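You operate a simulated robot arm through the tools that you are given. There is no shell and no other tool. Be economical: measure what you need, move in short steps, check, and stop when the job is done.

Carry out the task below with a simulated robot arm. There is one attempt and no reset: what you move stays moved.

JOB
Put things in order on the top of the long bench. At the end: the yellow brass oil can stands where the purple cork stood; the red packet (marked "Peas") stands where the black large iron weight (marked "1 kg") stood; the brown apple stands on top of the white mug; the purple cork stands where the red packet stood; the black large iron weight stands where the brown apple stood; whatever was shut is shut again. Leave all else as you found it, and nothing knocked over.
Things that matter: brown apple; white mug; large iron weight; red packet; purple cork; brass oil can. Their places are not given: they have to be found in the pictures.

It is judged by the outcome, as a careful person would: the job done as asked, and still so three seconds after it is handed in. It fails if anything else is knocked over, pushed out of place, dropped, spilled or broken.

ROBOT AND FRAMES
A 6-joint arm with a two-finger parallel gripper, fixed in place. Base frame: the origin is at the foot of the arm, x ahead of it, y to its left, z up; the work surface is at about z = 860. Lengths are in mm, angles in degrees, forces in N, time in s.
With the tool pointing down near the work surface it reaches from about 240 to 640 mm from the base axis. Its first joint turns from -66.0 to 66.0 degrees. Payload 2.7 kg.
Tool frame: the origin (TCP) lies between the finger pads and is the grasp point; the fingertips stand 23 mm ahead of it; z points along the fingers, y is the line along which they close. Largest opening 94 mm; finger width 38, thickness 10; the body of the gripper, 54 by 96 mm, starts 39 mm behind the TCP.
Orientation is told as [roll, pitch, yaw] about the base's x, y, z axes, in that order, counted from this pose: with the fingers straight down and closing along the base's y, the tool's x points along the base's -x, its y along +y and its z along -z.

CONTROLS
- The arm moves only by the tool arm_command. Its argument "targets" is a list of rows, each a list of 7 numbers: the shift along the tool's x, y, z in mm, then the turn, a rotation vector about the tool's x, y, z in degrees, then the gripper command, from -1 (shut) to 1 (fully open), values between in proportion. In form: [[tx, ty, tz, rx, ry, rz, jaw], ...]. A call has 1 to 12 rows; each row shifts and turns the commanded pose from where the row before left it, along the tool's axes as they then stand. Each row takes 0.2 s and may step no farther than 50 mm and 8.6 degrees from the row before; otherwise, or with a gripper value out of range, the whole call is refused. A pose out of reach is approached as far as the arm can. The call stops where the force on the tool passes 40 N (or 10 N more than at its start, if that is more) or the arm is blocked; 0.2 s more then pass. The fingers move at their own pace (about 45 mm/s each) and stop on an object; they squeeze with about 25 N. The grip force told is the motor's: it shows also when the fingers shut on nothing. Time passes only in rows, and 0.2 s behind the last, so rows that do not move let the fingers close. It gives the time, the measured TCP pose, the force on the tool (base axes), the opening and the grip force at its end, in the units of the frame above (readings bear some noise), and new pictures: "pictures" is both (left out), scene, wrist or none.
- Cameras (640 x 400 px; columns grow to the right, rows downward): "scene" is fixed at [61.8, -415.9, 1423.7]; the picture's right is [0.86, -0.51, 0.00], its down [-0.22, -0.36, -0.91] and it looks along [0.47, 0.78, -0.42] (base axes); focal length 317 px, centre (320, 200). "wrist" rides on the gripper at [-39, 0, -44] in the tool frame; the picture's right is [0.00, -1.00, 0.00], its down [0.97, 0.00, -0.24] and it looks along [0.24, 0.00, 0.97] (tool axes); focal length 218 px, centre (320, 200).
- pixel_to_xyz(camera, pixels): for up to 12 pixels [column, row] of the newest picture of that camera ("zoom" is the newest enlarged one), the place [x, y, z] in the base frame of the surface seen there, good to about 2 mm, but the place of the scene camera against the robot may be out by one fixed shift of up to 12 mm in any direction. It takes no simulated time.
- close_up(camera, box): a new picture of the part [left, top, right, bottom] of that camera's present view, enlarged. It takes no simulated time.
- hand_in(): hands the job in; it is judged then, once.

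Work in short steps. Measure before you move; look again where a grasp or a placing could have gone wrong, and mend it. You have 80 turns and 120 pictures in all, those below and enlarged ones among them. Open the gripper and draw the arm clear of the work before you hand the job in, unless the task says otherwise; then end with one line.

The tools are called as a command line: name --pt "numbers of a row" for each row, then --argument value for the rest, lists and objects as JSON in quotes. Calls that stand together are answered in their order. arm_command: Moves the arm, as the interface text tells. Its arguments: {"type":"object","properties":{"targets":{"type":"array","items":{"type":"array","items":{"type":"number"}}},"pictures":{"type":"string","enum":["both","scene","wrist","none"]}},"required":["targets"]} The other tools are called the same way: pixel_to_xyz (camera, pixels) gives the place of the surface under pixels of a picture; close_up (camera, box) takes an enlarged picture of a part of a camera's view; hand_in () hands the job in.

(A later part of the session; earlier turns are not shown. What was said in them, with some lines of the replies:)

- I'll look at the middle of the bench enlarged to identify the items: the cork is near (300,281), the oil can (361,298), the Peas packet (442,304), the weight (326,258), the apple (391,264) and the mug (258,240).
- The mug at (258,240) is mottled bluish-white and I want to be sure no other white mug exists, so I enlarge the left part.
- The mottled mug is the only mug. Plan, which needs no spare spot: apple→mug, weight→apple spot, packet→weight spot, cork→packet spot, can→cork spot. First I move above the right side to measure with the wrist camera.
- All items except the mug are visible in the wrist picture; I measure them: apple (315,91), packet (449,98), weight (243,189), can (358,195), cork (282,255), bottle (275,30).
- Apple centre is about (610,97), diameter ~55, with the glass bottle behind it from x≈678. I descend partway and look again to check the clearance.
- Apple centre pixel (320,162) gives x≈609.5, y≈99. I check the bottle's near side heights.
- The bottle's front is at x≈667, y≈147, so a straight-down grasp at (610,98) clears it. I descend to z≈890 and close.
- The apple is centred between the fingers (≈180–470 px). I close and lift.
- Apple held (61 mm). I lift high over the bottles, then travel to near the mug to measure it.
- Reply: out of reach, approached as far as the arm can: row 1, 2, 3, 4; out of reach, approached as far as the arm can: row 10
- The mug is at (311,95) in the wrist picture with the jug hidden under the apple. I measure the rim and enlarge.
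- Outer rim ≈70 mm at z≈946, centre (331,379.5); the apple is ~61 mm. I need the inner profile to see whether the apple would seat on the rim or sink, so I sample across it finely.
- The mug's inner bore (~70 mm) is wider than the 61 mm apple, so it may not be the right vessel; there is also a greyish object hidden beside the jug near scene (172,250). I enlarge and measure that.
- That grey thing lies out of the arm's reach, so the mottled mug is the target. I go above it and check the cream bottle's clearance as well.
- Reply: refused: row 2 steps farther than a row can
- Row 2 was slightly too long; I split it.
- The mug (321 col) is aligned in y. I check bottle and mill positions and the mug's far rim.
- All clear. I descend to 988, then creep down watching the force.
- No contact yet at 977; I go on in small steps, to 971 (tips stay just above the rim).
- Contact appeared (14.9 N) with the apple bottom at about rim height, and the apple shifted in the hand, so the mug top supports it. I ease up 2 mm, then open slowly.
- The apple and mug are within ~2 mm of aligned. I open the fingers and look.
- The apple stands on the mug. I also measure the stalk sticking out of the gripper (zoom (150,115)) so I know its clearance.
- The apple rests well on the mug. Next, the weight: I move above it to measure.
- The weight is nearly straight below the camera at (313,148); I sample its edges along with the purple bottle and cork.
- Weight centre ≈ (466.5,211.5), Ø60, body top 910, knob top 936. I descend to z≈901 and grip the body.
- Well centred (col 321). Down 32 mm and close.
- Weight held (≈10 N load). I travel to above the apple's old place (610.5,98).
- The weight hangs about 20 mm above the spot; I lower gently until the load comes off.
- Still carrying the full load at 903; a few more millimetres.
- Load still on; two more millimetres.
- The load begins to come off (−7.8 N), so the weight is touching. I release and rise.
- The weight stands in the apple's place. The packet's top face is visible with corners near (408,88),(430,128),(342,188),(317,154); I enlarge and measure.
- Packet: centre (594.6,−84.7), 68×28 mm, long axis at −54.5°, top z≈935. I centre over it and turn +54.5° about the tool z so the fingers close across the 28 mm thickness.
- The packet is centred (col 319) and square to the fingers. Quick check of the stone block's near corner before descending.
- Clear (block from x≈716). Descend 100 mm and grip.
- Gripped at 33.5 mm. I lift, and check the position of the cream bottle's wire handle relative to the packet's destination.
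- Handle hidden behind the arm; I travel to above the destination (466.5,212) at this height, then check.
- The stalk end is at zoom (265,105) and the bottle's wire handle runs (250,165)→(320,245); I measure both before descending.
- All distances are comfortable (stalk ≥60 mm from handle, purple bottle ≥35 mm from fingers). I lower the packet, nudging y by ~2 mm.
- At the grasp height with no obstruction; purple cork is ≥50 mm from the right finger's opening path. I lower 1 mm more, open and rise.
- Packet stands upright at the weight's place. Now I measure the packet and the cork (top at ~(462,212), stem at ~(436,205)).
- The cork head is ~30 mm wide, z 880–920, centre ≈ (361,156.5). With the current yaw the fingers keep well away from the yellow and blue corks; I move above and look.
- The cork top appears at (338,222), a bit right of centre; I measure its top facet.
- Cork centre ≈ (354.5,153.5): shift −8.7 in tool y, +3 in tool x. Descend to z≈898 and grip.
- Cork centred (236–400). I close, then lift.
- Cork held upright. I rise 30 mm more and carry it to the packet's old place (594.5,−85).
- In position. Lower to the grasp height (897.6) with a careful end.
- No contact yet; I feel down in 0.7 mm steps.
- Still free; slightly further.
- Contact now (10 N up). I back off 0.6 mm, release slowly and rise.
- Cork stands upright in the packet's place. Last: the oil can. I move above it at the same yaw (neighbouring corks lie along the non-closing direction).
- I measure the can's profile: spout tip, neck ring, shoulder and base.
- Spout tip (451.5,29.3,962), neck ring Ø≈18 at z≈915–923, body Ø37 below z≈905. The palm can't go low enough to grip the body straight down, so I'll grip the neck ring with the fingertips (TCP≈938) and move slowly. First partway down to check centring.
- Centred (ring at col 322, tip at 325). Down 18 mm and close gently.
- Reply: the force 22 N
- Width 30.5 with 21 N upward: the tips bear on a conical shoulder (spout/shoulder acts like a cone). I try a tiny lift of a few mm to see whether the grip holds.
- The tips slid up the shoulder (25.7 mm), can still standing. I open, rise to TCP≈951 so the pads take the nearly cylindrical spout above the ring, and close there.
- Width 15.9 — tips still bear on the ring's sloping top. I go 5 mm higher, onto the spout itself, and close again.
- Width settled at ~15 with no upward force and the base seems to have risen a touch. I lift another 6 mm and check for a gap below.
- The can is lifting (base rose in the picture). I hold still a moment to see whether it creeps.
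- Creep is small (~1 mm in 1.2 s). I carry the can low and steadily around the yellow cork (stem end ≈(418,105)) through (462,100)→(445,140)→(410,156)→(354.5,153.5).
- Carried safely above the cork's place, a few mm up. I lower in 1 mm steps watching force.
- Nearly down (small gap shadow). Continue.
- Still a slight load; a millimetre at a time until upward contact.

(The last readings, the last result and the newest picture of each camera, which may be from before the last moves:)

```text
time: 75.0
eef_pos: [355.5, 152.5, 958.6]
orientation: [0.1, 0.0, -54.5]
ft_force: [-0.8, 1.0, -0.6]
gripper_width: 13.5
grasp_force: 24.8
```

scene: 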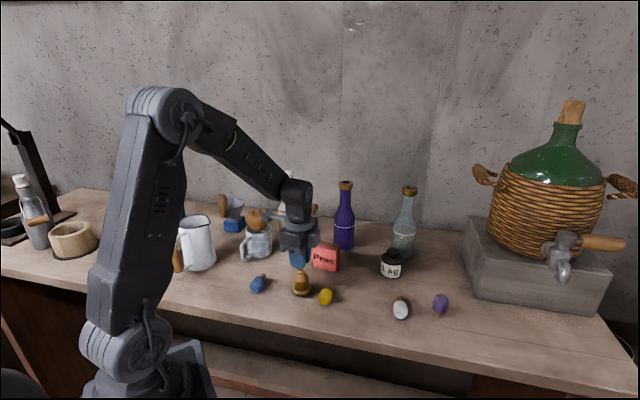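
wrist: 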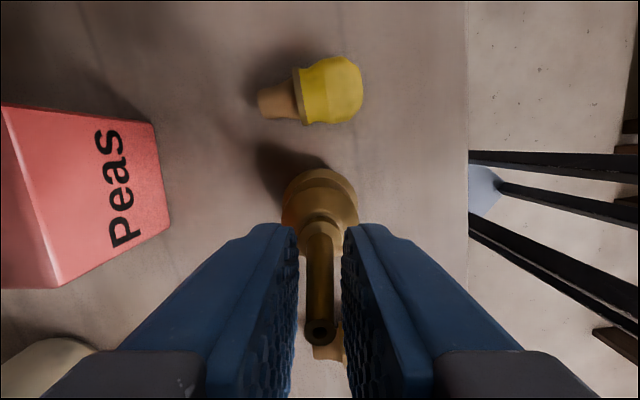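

arm_command --pt "0 0 0.8 0 0 0 -1" --pt "0 0 0 0 0 0 -1" --pictures "none"

arm_command --pt "0 0 0.8 0 0 0 -1" --pt "0 0 0 0 0 0 -1" --pictures "wrist"

close_up --camera "scene" --box '[260, 235, 340, 315]'

```text
time: 75.6
eef_pos: [354.7, 153.0, 957.8]
orientation: [0.1, 0.1, -54.4]
ft_force: [0.2, -0.2, 0.2]
gripper_width: 13.6
grasp_force: 25.0
```

```text
time: 76.2
eef_pos: [354.6, 153.3, 957.8]
orientation: [0.0, 0.0, -54.3]
ft_force: [-0.1, -0.4, -0.3]
gripper_width: 13.6
grasp_force: 25.0
```

wrist: 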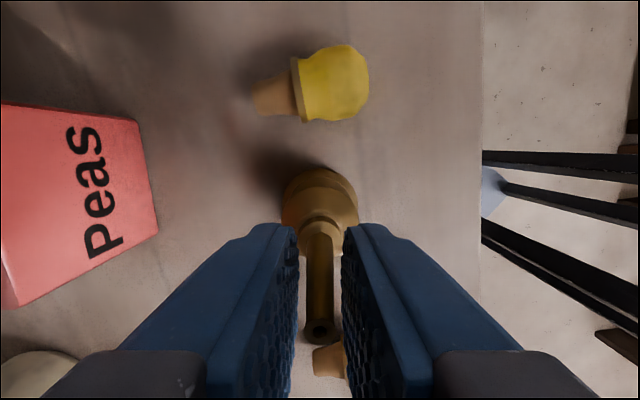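

```text
5.00 times, centred on (300, 275) of scene
```

zoom: 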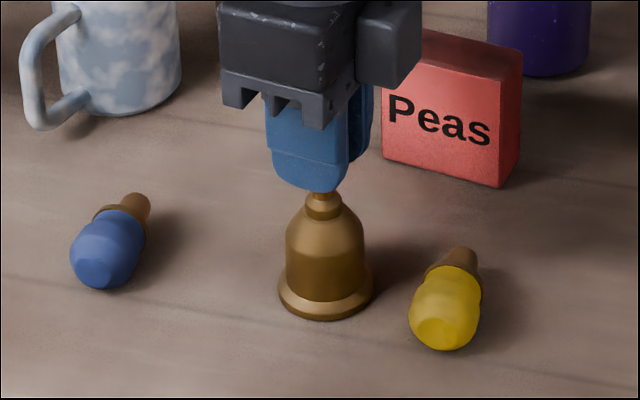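

The load has vanished and the base shows no gap: the can is standing. I open moderately and rise straight.

arm_command --pt "0 0 0 0 0 0 -0.5" --pt "0 0 0 0 0 0 0" --pt "0 0 0 0 0 0 0" --pt "0 0 -30 0 0 0 0" --pt "0 0 -45 0 0 0 0" --pt "0 0 -45 0 0 0 1" --pt "0 0 -45 0 0 0 1" --pt "0 0 0 0 0 0 1"

close_up --camera "scene" --box '[220, 180, 480, 340]'

pixel_to_xyz --camera "scene" --pixels '[[301, 268], [392, 265], [325, 256], [440, 299], [257, 219], [325, 296], [400, 309]]'

```text
time: 78.0
eef_pos: [353.7, 153.5, 1124.3]
orientation: [-0.1, 0.0, -54.4]
ft_force: [0.6, 0.1, 0.5]
gripper_width: 93.9
grasp_force: 0.1
```

scene: 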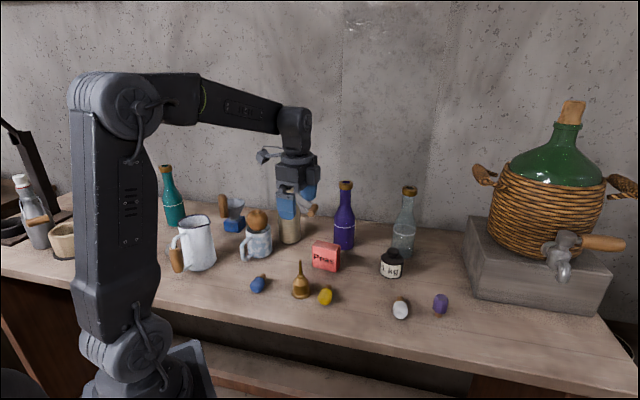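
wrist: 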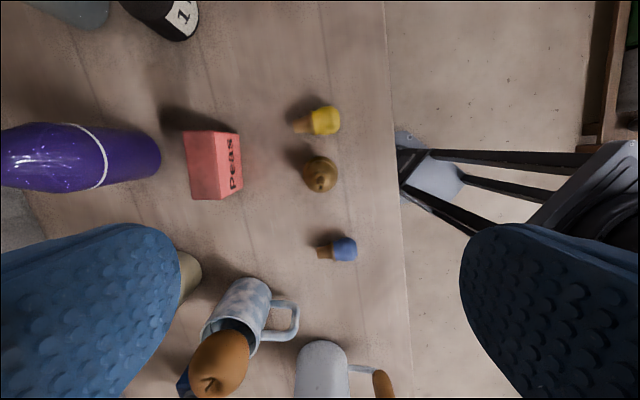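

```text
2.46 times, centred on (350, 260) of scene
```

zoom: 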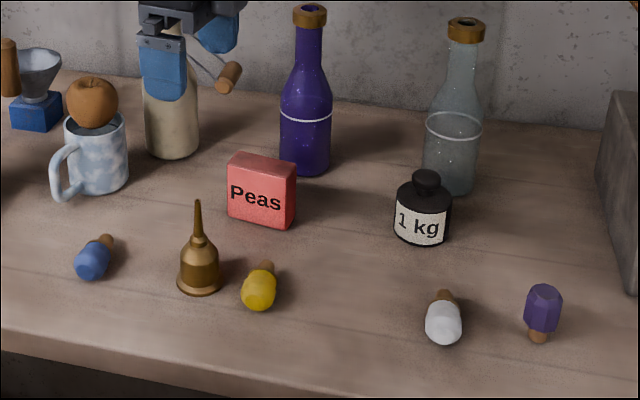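

```text
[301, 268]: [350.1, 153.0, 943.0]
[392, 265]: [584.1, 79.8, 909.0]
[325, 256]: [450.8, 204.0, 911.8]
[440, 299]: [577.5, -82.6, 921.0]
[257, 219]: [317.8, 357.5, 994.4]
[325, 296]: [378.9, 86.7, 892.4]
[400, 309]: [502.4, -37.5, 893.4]
```

Everything is where it should be and upright: the apple on the mug, weight, packet, cork and can in their new places, and the neighbouring corks unmoved. The gripper is open and clear at z≈1124, so I hand in.

hand_in

```text
The job is handed in.
```

The job is handed in: in the last pictures all five things stood upright in their places with the apple on the mug, nothing was knocked over, and nothing shut had to be opened.
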